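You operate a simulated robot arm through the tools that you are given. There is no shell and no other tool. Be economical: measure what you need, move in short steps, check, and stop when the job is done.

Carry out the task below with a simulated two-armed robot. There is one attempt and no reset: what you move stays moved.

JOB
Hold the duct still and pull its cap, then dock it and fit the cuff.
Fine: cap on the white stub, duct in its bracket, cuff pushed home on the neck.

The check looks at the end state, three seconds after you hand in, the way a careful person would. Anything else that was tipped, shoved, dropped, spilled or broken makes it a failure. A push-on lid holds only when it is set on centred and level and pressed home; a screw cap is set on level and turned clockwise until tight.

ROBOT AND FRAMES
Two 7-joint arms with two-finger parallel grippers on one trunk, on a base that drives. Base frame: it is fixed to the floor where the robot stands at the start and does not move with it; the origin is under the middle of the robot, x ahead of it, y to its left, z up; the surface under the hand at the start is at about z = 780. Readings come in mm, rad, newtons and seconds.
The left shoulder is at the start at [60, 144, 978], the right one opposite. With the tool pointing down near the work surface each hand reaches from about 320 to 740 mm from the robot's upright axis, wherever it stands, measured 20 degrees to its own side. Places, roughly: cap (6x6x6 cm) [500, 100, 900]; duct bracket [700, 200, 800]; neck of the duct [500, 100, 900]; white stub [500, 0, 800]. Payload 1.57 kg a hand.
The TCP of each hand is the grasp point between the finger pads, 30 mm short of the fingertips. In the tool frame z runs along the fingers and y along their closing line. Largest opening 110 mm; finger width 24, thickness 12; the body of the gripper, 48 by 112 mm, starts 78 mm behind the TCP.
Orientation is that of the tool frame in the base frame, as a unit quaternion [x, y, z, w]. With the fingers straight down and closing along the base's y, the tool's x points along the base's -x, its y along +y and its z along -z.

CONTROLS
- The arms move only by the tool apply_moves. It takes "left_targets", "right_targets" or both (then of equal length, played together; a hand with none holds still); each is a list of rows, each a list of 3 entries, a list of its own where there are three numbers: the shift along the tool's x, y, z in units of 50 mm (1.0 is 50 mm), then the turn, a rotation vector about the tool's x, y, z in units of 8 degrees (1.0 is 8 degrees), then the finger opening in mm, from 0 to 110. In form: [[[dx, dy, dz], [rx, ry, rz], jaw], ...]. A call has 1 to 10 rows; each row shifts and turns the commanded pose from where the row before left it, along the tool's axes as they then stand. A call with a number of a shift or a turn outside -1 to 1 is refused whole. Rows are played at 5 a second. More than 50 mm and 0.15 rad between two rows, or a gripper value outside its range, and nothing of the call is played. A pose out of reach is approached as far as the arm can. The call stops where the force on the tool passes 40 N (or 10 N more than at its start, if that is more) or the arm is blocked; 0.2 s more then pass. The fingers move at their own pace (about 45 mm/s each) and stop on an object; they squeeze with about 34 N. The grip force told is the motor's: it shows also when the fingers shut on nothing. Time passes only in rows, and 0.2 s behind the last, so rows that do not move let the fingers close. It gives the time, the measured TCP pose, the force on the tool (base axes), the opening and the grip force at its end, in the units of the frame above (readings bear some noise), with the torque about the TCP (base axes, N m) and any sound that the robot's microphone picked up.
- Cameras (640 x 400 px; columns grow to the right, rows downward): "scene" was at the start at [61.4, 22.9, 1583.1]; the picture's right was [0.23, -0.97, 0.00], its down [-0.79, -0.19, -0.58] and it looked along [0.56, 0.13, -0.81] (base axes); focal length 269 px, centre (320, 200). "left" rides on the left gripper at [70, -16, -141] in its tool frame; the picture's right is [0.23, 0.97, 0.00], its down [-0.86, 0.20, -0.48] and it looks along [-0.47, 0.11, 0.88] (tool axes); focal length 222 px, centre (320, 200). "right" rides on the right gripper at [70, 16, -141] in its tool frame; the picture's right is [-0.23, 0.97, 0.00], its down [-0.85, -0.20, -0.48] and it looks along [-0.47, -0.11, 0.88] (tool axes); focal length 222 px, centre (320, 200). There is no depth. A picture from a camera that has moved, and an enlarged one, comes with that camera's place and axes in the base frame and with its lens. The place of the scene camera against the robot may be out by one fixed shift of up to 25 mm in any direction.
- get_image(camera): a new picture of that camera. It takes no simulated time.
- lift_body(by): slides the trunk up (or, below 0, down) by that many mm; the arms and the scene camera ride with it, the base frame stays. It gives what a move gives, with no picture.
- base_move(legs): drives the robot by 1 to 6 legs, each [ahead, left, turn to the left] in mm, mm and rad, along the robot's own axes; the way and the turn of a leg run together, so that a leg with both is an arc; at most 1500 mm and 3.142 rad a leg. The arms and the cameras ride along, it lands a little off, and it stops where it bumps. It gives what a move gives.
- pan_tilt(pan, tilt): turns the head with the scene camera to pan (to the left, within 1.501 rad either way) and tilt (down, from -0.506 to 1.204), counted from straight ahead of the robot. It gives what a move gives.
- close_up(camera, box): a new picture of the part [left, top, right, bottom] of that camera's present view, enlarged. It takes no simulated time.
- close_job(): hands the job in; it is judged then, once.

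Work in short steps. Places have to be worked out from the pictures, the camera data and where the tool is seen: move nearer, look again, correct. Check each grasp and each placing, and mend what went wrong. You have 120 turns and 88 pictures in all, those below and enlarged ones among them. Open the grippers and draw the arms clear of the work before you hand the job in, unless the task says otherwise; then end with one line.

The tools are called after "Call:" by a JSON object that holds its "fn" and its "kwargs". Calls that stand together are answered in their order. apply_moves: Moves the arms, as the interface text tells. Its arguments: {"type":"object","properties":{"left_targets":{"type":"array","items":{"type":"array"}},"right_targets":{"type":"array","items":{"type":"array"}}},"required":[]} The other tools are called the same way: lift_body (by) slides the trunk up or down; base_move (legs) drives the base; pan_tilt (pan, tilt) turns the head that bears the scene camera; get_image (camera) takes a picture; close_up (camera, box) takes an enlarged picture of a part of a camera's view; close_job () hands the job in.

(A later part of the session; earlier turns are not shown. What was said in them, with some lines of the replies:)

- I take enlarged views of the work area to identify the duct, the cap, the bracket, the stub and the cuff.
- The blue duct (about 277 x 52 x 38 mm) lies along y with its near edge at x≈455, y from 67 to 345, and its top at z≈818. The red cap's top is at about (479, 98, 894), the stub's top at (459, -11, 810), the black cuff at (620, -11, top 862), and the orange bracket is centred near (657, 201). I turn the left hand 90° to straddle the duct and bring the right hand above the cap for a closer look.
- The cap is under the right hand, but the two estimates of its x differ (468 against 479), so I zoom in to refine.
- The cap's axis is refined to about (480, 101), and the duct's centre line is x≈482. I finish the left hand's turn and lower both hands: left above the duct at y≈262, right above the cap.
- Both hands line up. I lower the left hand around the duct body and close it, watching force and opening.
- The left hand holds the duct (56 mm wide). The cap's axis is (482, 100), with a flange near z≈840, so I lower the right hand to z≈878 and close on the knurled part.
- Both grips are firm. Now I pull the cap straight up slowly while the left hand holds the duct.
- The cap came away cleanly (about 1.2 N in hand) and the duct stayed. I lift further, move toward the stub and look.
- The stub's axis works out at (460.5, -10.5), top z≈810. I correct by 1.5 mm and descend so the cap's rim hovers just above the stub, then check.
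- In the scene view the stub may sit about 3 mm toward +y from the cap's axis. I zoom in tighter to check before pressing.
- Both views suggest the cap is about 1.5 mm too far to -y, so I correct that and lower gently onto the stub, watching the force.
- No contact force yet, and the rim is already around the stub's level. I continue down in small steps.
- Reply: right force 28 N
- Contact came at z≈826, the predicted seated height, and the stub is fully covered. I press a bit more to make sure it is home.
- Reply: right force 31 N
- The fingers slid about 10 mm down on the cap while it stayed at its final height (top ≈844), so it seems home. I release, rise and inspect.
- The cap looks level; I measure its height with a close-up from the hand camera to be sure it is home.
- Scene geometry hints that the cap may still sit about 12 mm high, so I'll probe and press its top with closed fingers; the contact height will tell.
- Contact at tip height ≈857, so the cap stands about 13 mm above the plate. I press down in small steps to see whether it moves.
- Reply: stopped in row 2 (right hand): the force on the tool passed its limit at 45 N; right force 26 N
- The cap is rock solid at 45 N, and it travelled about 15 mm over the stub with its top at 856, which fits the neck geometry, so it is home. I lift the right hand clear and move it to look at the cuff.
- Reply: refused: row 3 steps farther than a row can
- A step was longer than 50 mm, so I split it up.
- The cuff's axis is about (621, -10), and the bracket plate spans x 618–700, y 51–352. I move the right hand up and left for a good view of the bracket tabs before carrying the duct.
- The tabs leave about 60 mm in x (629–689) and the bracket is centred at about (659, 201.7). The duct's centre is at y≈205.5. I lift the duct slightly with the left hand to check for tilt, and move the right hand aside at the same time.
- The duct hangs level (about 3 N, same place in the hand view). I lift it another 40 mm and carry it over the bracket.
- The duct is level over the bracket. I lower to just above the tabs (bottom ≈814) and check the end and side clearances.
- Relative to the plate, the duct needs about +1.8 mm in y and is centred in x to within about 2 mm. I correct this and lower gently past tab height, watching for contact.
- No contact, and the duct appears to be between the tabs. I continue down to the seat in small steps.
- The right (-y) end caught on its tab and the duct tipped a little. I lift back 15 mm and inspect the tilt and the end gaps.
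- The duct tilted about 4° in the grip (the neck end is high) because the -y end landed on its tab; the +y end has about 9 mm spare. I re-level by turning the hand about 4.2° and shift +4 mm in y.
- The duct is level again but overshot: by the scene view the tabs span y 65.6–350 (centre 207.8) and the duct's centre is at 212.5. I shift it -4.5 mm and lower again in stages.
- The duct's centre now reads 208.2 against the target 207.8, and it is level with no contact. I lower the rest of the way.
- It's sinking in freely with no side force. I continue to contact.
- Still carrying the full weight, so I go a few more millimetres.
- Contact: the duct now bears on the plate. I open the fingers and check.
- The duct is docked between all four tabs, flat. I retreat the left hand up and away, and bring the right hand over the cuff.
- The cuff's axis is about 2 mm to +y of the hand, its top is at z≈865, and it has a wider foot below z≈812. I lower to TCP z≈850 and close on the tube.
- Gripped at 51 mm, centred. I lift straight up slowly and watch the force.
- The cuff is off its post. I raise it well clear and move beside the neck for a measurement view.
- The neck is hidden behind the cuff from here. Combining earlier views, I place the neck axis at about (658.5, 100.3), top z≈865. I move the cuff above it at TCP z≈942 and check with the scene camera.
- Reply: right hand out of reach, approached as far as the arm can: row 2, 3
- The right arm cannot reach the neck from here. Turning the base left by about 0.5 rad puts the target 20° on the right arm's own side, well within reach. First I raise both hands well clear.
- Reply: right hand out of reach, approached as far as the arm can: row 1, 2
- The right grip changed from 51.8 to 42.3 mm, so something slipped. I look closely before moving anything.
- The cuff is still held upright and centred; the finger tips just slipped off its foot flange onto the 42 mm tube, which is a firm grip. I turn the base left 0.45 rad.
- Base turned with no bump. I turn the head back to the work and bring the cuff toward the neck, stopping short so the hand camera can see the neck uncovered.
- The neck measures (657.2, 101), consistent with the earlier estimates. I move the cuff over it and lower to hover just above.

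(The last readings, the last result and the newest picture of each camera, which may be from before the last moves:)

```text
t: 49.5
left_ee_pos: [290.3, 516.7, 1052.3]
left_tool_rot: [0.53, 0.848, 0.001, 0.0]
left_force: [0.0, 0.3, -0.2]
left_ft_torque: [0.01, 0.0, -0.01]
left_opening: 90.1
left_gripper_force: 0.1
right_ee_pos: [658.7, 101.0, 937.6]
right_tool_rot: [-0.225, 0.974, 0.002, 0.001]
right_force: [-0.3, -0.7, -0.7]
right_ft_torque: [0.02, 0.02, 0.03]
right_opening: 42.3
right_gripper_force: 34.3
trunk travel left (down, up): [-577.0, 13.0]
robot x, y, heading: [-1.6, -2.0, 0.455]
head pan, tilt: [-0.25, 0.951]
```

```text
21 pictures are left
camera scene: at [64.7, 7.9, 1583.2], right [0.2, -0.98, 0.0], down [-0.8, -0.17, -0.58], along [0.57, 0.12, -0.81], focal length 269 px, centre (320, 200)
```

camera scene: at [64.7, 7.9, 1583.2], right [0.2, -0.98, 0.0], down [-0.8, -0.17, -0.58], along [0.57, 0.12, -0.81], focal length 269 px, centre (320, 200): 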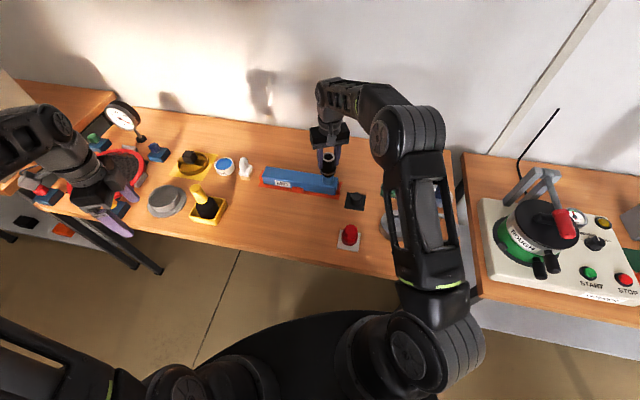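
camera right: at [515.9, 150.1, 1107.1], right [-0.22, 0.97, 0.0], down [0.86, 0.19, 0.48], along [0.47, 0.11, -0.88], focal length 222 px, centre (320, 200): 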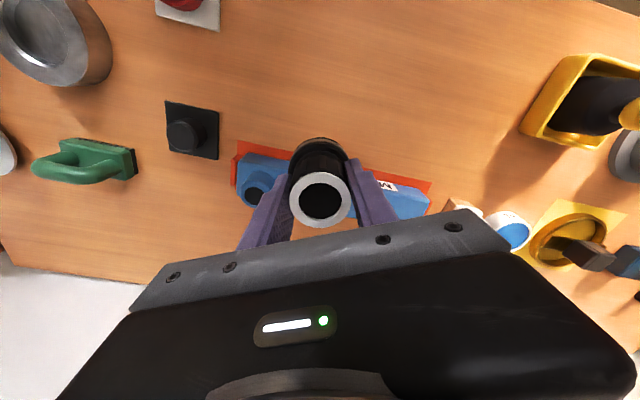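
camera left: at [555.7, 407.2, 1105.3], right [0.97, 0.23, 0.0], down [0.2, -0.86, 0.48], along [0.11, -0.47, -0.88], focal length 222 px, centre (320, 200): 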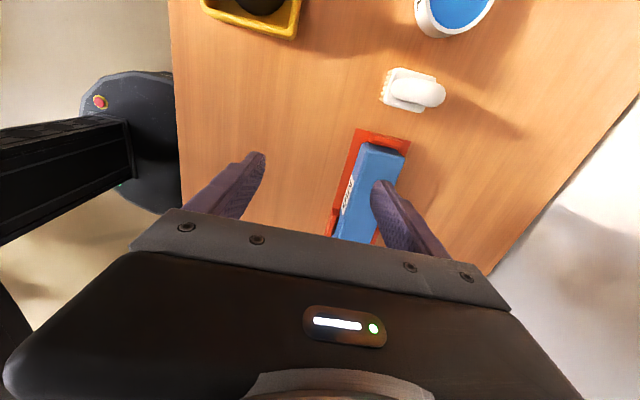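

Reach is fine now. I zoom in on the cuff over the neck.

Call:
{"fn": "close_up", "kwargs": {"camera": "scene", "box": [304, 140, 360, 205]}}

Call:
{"fn": "close_up", "kwargs": {"camera": "right", "box": [220, 80, 460, 230]}}

```text
6.15 times, centred on (332, 172) of scene
camera zoom: at [64.7, 7.9, 1583.2], right [0.2, -0.98, 0.0], down [-0.8, -0.17, -0.58], along [0.57, 0.12, -0.81], focal length 1656 px, centre (246, 369)
```

zoom: 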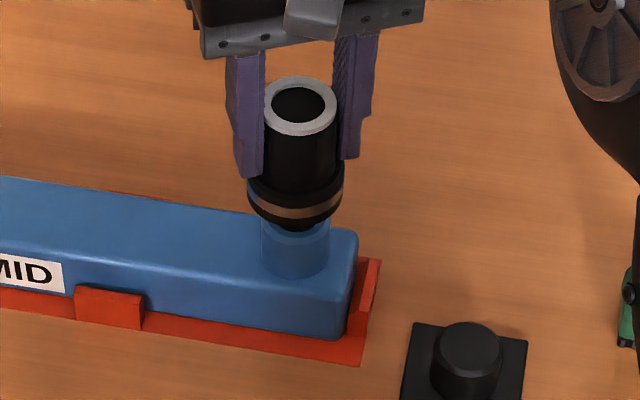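

```text
2.67 times, centred on (340, 155) of right
camera zoom: at [588.4, 85.0, 1079.8], right [-0.22, 0.97, 0.0], down [0.86, 0.19, 0.48], along [0.47, 0.11, -0.88], focal length 592 px, centre (267, 320)
```

zoom: 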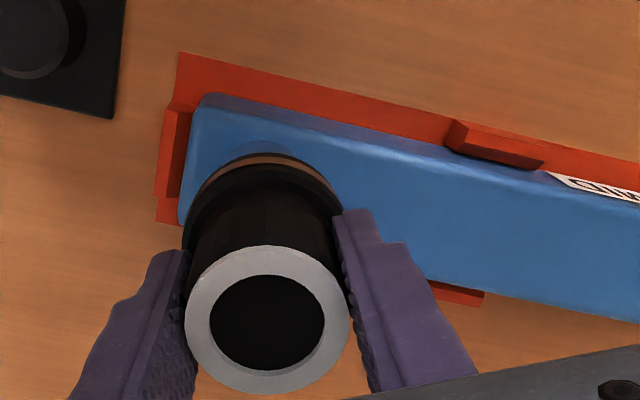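

The cuff is within about 1–1.5 mm of the neck's axis. I make a small correction (+1.2 in x, -0.7 in y) and lower in small steps, watching the force.

Call:
{"fn": "apply_moves", "kwargs": {"right_targets": [[[-0.016, -0.023, 0], [0, 0, 0], 30], [[0, 0, 0.08], [0, 0, 0], 30], [[0, 0, 0.08], [0, 0, 0], 30], [[0, 0, 0.08], [0, 0, 0], 30], [[0, 0, 0.08], [0, 0, 0], 30], [[0, 0, 0.08], [0, 0, 0], 30]]}}

Call:
{"fn": "close_up", "kwargs": {"camera": "scene", "box": [304, 140, 360, 205]}}

```text
t: 51.0
left_ee_pos: [291.0, 517.7, 1052.6]
left_tool_rot: [0.53, 0.848, 0.0, 0.0]
left_force: [-0.2, 0.0, -0.3]
left_ft_torque: [0.02, -0.02, 0.01]
left_opening: 90.0
left_gripper_force: 0.0
right_ee_pos: [657.7, 102.7, 916.7]
right_tool_rot: [-0.225, 0.974, 0.004, 0.001]
right_force: [-0.7, 0.6, -1.0]
right_ft_torque: [-0.01, -0.01, 0.01]
right_opening: 42.2
right_gripper_force: 33.9
trunk travel left (down, up): [-577.0, 13.0]
robot x, y, heading: [-3.1, -1.7, 0.451]
head pan, tilt: [-0.25, 0.951]
```

```text
6.15 times, centred on (332, 172) of scene
camera zoom: at [65.1, 7.8, 1583.2], right [0.2, -0.98, 0.0], down [-0.8, -0.17, -0.58], along [0.57, 0.12, -0.81], focal length 1656 px, centre (246, 369)
```

zoom: 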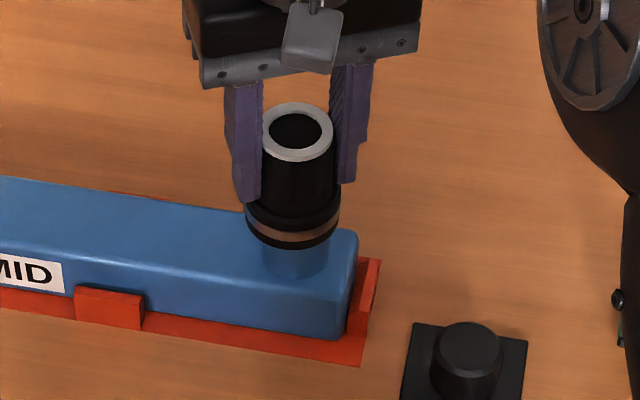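

No force yet, and the cuff's rim seems to be at or past the neck's top. I keep lowering.

Call:
{"fn": "apply_moves", "kwargs": {"right_targets": [[[0, 0, 0.08], [0, 0, 0], 30], [[0, 0, 0.08], [0, 0, 0], 30], [[0, 0, 0.08], [0, 0, 0], 30], [[0, 0, 0.08], [0, 0, 0], 30]]}}

Call:
{"fn": "close_up", "kwargs": {"camera": "scene", "box": [304, 140, 360, 205]}}

```text
t: 52.0
left_ee_pos: [289.9, 515.9, 1053.4]
left_tool_rot: [0.53, 0.848, 0.0, 0.0]
left_force: [0.0, 0.2, 0.8]
left_ft_torque: [-0.01, -0.01, -0.01]
left_opening: 90.2
left_gripper_force: 0.0
right_ee_pos: [658.9, 101.4, 901.8]
right_tool_rot: [-0.224, 0.974, 0.003, 0.001]
right_force: [1.1, -3.2, 5.4]
right_ft_torque: [-0.37, -0.14, -0.07]
right_opening: 42.0
right_gripper_force: 33.7
trunk travel left (down, up): [-577.0, 13.0]
robot x, y, heading: [-2.5, -1.3, 0.459]
head pan, tilt: [-0.25, 0.951]
```

```text
6.15 times, centred on (332, 172) of scene
camera zoom: at [64.3, 7.1, 1583.2], right [0.2, -0.98, 0.0], down [-0.8, -0.17, -0.58], along [0.57, 0.12, -0.81], focal length 1656 px, centre (246, 369)
```

zoom: 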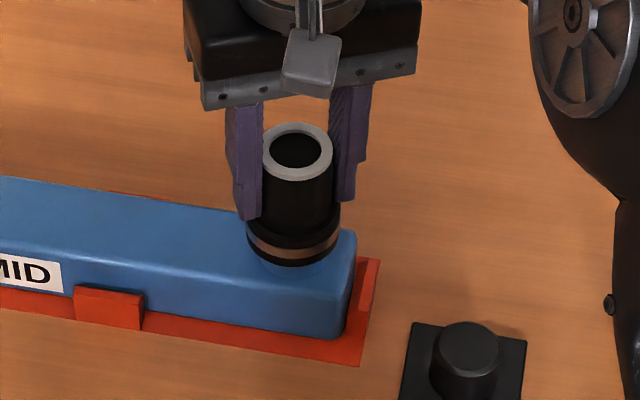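

The cuff is sliding down the neck with light friction. I press on.

Call:
{"fn": "apply_moves", "kwargs": {"right_targets": [[[0, 0, 0.06], [0, 0, 0], 30], [[0, 0, 0.06], [0, 0, 0], 30], [[0, 0, 0.06], [0, 0, 0], 30], [[0, 0, 0.06], [0, 0, 0], 30]]}}

Call:
{"fn": "close_up", "kwargs": {"camera": "scene", "box": [304, 140, 360, 205]}}

```text
t: 53.0
left_ee_pos: [290.1, 516.3, 1053.8]
left_tool_rot: [0.53, 0.848, 0.0, 0.0]
left_force: [0.0, -0.3, 0.1]
left_ft_torque: [-0.02, -0.01, 0.01]
left_opening: 90.3
left_gripper_force: 0.0
right_ee_pos: [660.8, 101.7, 897.1]
right_tool_rot: [-0.224, 0.975, 0.003, 0.006]
right_force: [-4.4, -3.5, 18.1]
right_ft_torque: [-0.41, 0.7, 0.05]
right_opening: 42.1
right_gripper_force: 34.1
trunk travel left (down, up): [-577.0, 13.0]
robot x, y, heading: [-3.4, 1.0, 0.456]
head pan, tilt: [-0.25, 0.951]
stopped in row 4 (right hand): the force on the tool passed its limit at 42 N (the readings are from after the stop); the commanded pose is now the measured one
```

```text
6.15 times, centred on (332, 172) of scene
camera zoom: at [63.0, 7.5, 1583.1], right [0.2, -0.98, 0.0], down [-0.8, -0.17, -0.58], along [0.57, 0.12, -0.81], focal length 1656 px, centre (246, 369)
```

zoom: 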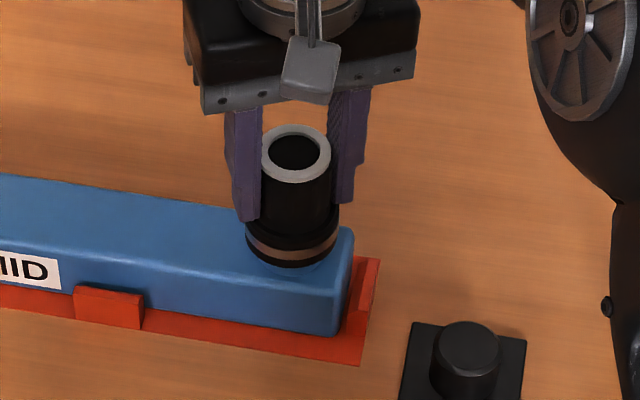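

Force rose to 42 N with the cuff's top about 46 mm above the neck's top, the same as on its post (48 mm), so it looks home. I press once more to check that it no longer moves.

Call:
{"fn": "apply_moves", "kwargs": {"right_targets": [[[0, 0, 0.05], [0, 0, 0], 30], [[0, 0, 0.05], [0, 0, 0], 30], [[0, 0, 0.05], [0, 0, 0], 30], [[0, 0, 0.05], [0, 0, 0], 30]]}}

Call:
{"fn": "close_up", "kwargs": {"camera": "right", "box": [220, 80, 460, 230]}}

```text
t: 53.5
left_ee_pos: [289.9, 515.5, 1052.7]
left_tool_rot: [0.53, 0.848, 0.0, 0.001]
left_force: [0.4, -0.3, 0.1]
left_ft_torque: [0.02, -0.01, 0.0]
left_opening: 90.2
left_gripper_force: 0.1
right_ee_pos: [661.7, 102.3, 897.0]
right_tool_rot: [-0.224, 0.975, 0.004, 0.01]
right_force: [-7.7, -5.6, 19.6]
right_ft_torque: [-0.46, 0.42, 0.46]
right_opening: 41.9
right_gripper_force: 33.8
trunk travel left (down, up): [-577.0, 13.0]
robot x, y, heading: [2.5, 1.5, 0.453]
head pan, tilt: [-0.25, 0.951]
stopped in row 2 (right hand): the force on the tool passed its limit at 43 N (the readings are from after the stop); the commanded pose is now the measured one
```

```text
2.67 times, centred on (340, 155) of right
camera zoom: at [590.4, 85.5, 1037.8], right [-0.22, 0.98, 0.01], down [0.85, 0.19, 0.5], along [0.48, 0.12, -0.87], focal length 592 px, centre (267, 320)
```

zoom: 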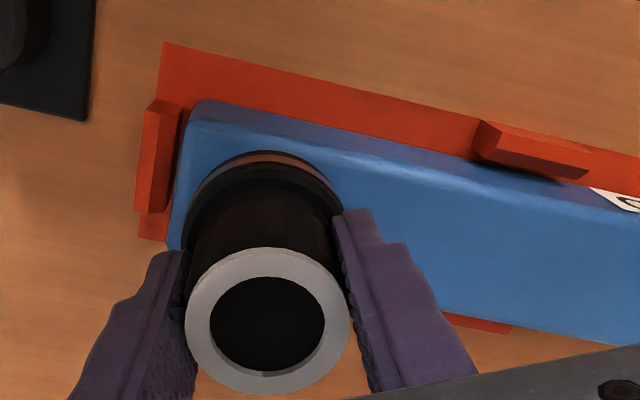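

It's a hard stop at z = 897. I release the cuff, rise, and inspect its levelness and height.

Call:
{"fn": "apply_moves", "kwargs": {"right_targets": [[[0, 0, 0], [0, 0, 0], 90], [[0, 0, 0], [0, 0, 0], 90], [[0, 0, 0], [0, 0, 0], 90], [[0, 0, -0.6], [0, 0, 0], 90], [[0, 0, -0.7], [0, 0, 0], 90], [[0.6, 0, -0.3], [0, 0, 0], 90], [[0, 0, 0], [0, 0, 0], 90]]}}

Call:
{"fn": "close_up", "kwargs": {"camera": "scene", "box": [304, 150, 352, 200]}}

Call:
{"fn": "close_up", "kwargs": {"camera": "right", "box": [220, 100, 460, 250]}}

```text
t: 55.1
left_ee_pos: [291.5, 516.1, 1051.7]
left_tool_rot: [0.53, 0.848, 0.001, 0.0]
left_force: [-0.7, 0.5, -0.6]
left_ft_torque: [0.0, 0.03, 0.02]
left_opening: 89.8
left_gripper_force: 0.0
right_ee_pos: [635.4, 88.6, 972.3]
right_tool_rot: [-0.224, 0.975, 0.004, 0.009]
right_force: [0.8, -0.1, 0.1]
right_ft_torque: [-0.01, 0.02, -0.02]
right_opening: 89.9
right_gripper_force: 0.1
trunk travel left (down, up): [-577.0, 13.0]
robot x, y, heading: [-2.8, -0.4, 0.448]
head pan, tilt: [-0.25, 0.951]
```

```text
8.00 times, centred on (328, 175) of scene
camera zoom: at [65.8, 8.0, 1583.1], right [0.2, -0.98, 0.0], down [-0.8, -0.17, -0.58], along [0.57, 0.12, -0.81], focal length 2153 px, centre (256, 400)
```

zoom: 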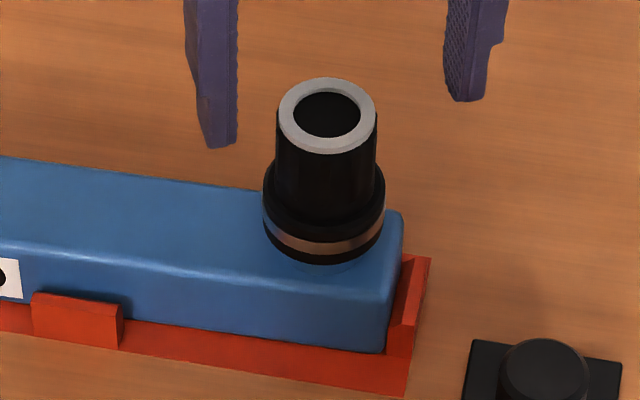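

```text
2.67 times, centred on (340, 175) of right
camera zoom: at [564.0, 72.4, 1113.7], right [-0.22, 0.98, 0.01], down [0.85, 0.19, 0.49], along [0.48, 0.12, -0.87], focal length 592 px, centre (267, 267)
```

zoom: 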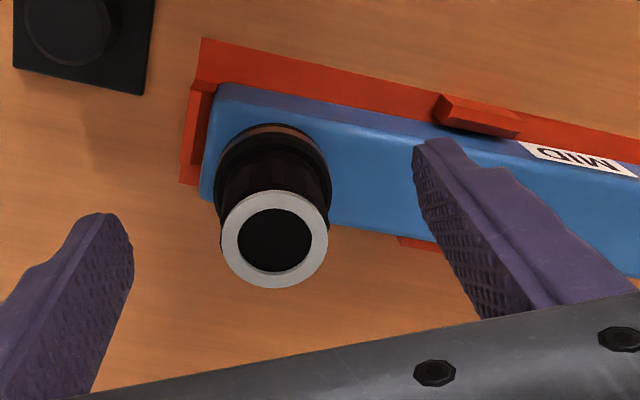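

The cuff stands level, its top (z≈911) at the same height over the neck as it had over its post. As a final check I press on its top ring with nearly closed fingers, spanning the ring symmetrically.

Call:
{"fn": "apply_moves", "kwargs": {"right_targets": [[[0, 0, 0], [0.026, 0.139, 0], 18], [[0, 0, 0], [0, 0, 0], 18], [[-0.537, 0.026, 0], [0, 0, 0], 18], [[0, 0, 0.3], [0, 0, 0], 18], [[0, 0, 0.08], [0, 0, 0], 18], [[0, 0, 0.08], [0, 0, 0], 18], [[0, 0, 0.08], [0, 0, 0], 18], [[0, 0, 0.08], [0, 0, 0], 18], [[0, 0, 0.08], [0, 0, 0], 18]]}}

Call:
{"fn": "close_up", "kwargs": {"camera": "scene", "box": [304, 150, 352, 200]}}

```text
t: 57.1
left_ee_pos: [290.9, 517.0, 1052.0]
left_tool_rot: [0.53, 0.848, 0.0, -0.001]
left_force: [-0.7, 0.8, -0.6]
left_ft_torque: [-0.01, 0.0, -0.01]
left_opening: 89.8
left_gripper_force: 0.1
right_ee_pos: [658.1, 102.7, 938.0]
right_tool_rot: [-0.224, 0.975, 0.0, 0.0]
right_force: [-0.8, 0.4, -0.3]
right_ft_torque: [-0.03, 0.01, -0.02]
right_opening: 17.9
right_gripper_force: 0.0
trunk travel left (down, up): [-577.0, 13.0]
robot x, y, heading: [-0.4, 1.1, 0.456]
head pan, tilt: [-0.25, 0.951]
```

```text
8.00 times, centred on (328, 175) of scene
camera zoom: at [64.9, 7.7, 1583.2], right [0.2, -0.98, 0.0], down [-0.8, -0.17, -0.58], along [0.57, 0.12, -0.81], focal length 2153 px, centre (256, 400)
```

zoom: 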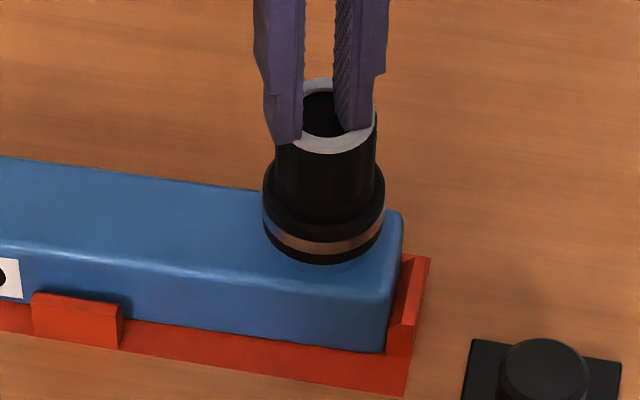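

The finger tips are just above the ring. I press down in small steps.

Call:
{"fn": "apply_moves", "kwargs": {"right_targets": [[[0, 0, 0.04], [0, 0, 0], 18], [[0, 0, 0.04], [0, 0, 0], 18], [[0, 0, 0.04], [0, 0, 0], 18], [[0, 0, 0.04], [0, 0, 0], 18], [[0, 0, 0.04], [0, 0, 0], 18]]}}

```text
t: 58.2
left_ee_pos: [289.8, 515.1, 1052.7]
left_tool_rot: [0.53, 0.848, 0.001, 0.001]
left_force: [-0.1, -0.1, -0.5]
left_ft_torque: [0.0, -0.04, -0.01]
left_opening: 90.0
left_gripper_force: 0.0
right_ee_pos: [659.8, 102.8, 938.4]
right_tool_rot: [-0.225, 0.974, 0.002, 0.005]
right_force: [-8.3, -6.2, 21.0]
right_ft_torque: [-0.22, 0.46, 0.18]
right_opening: 18.0
right_gripper_force: 0.1
trunk travel left (down, up): [-577.0, 13.0]
robot x, y, heading: [-0.3, 0.2, 0.451]
head pan, tilt: [-0.25, 0.951]
stopped in row 5 (right hand): the force on the tool passed its limit at 43 N (the readings are from after the stop); the commanded pose is now the measured one
```

It's solid at tip z≈908 under 43 N with no movement, so the cuff is home. I retract the right hand and make a final check of the scene.

Call:
{"fn": "apply_moves", "kwargs": {"right_targets": [[[0, 0, -0.8], [0, 0, 0], 18], [[0, 0, -0.8], [0, 0, 0], 60], [[0.8, 0, -0.4], [0, 0, 0], 110], [[0.9, 0, 0], [0, 0, 0], 110], [[0.9, -0.3, 0], [0, 0, 0], 110], [[0.6, -0.7, 0], [0, 0, 0], 110], [[0, -0.9, 0], [0, 0, 0], 110], [[0, -0.9, 0], [0, 0, 0], 110]]}}

Call:
{"fn": "get_image", "kwargs": {"camera": "scene"}}

Call:
{"fn": "close_up", "kwargs": {"camera": "scene", "box": [240, 150, 400, 260]}}

```text
t: 60.0
left_ee_pos: [291.5, 515.4, 1052.6]
left_tool_rot: [0.53, 0.848, 0.001, 0.0]
left_force: [-0.6, -0.7, 0.2]
left_ft_torque: [0.02, 0.0, 0.0]
left_opening: 90.0
left_gripper_force: 0.0
right_ee_pos: [577.6, -94.7, 1037.1]
right_tool_rot: [-0.225, 0.974, 0.001, 0.004]
right_force: [0.1, -0.7, -0.5]
right_ft_torque: [-0.01, 0.0, 0.0]
right_opening: 110.0
right_gripper_force: 0.0
trunk travel left (down, up): [-577.0, 13.0]
robot x, y, heading: [-3.6, 2.1, 0.453]
head pan, tilt: [-0.25, 0.951]
```

```text
11 pictures are left
camera scene: at [64.9, 6.5, 1583.2], right [0.2, -0.98, 0.0], down [-0.8, -0.16, -0.58], along [0.57, 0.12, -0.81], focal length 269 px, centre (320, 200)
```

scene: 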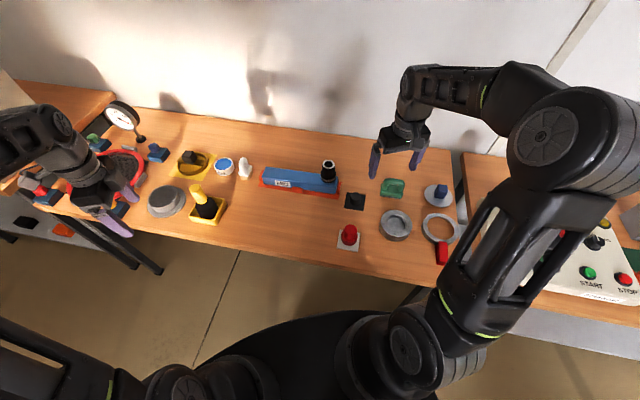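

```text
3.64 times, centred on (320, 205) of scene
camera zoom: at [64.9, 6.5, 1583.2], right [0.2, -0.98, 0.0], down [-0.8, -0.16, -0.58], along [0.57, 0.12, -0.81], focal length 978 px, centre (320, 182)
```

zoom: 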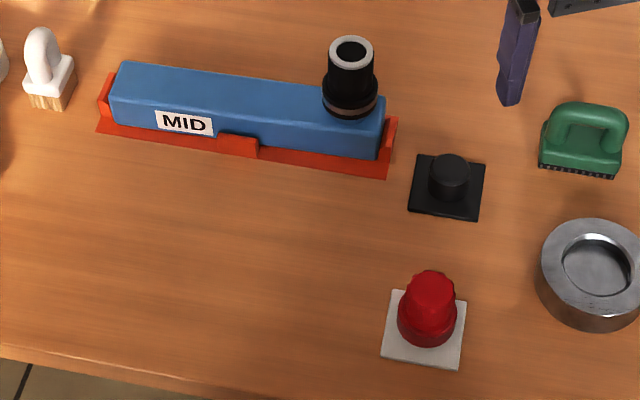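

The cap sits level on the white stub, the duct is in its bracket and the cuff stands home on the neck. Nothing else was moved, and both hands are open and clear, so I hand in.

Call:
{"fn": "close_job", "kwargs": {}}

```text
The job is handed in.
```

The job is handed in: the cap is on the white stub, the duct is docked in its bracket, and the cuff is pressed home on the neck.
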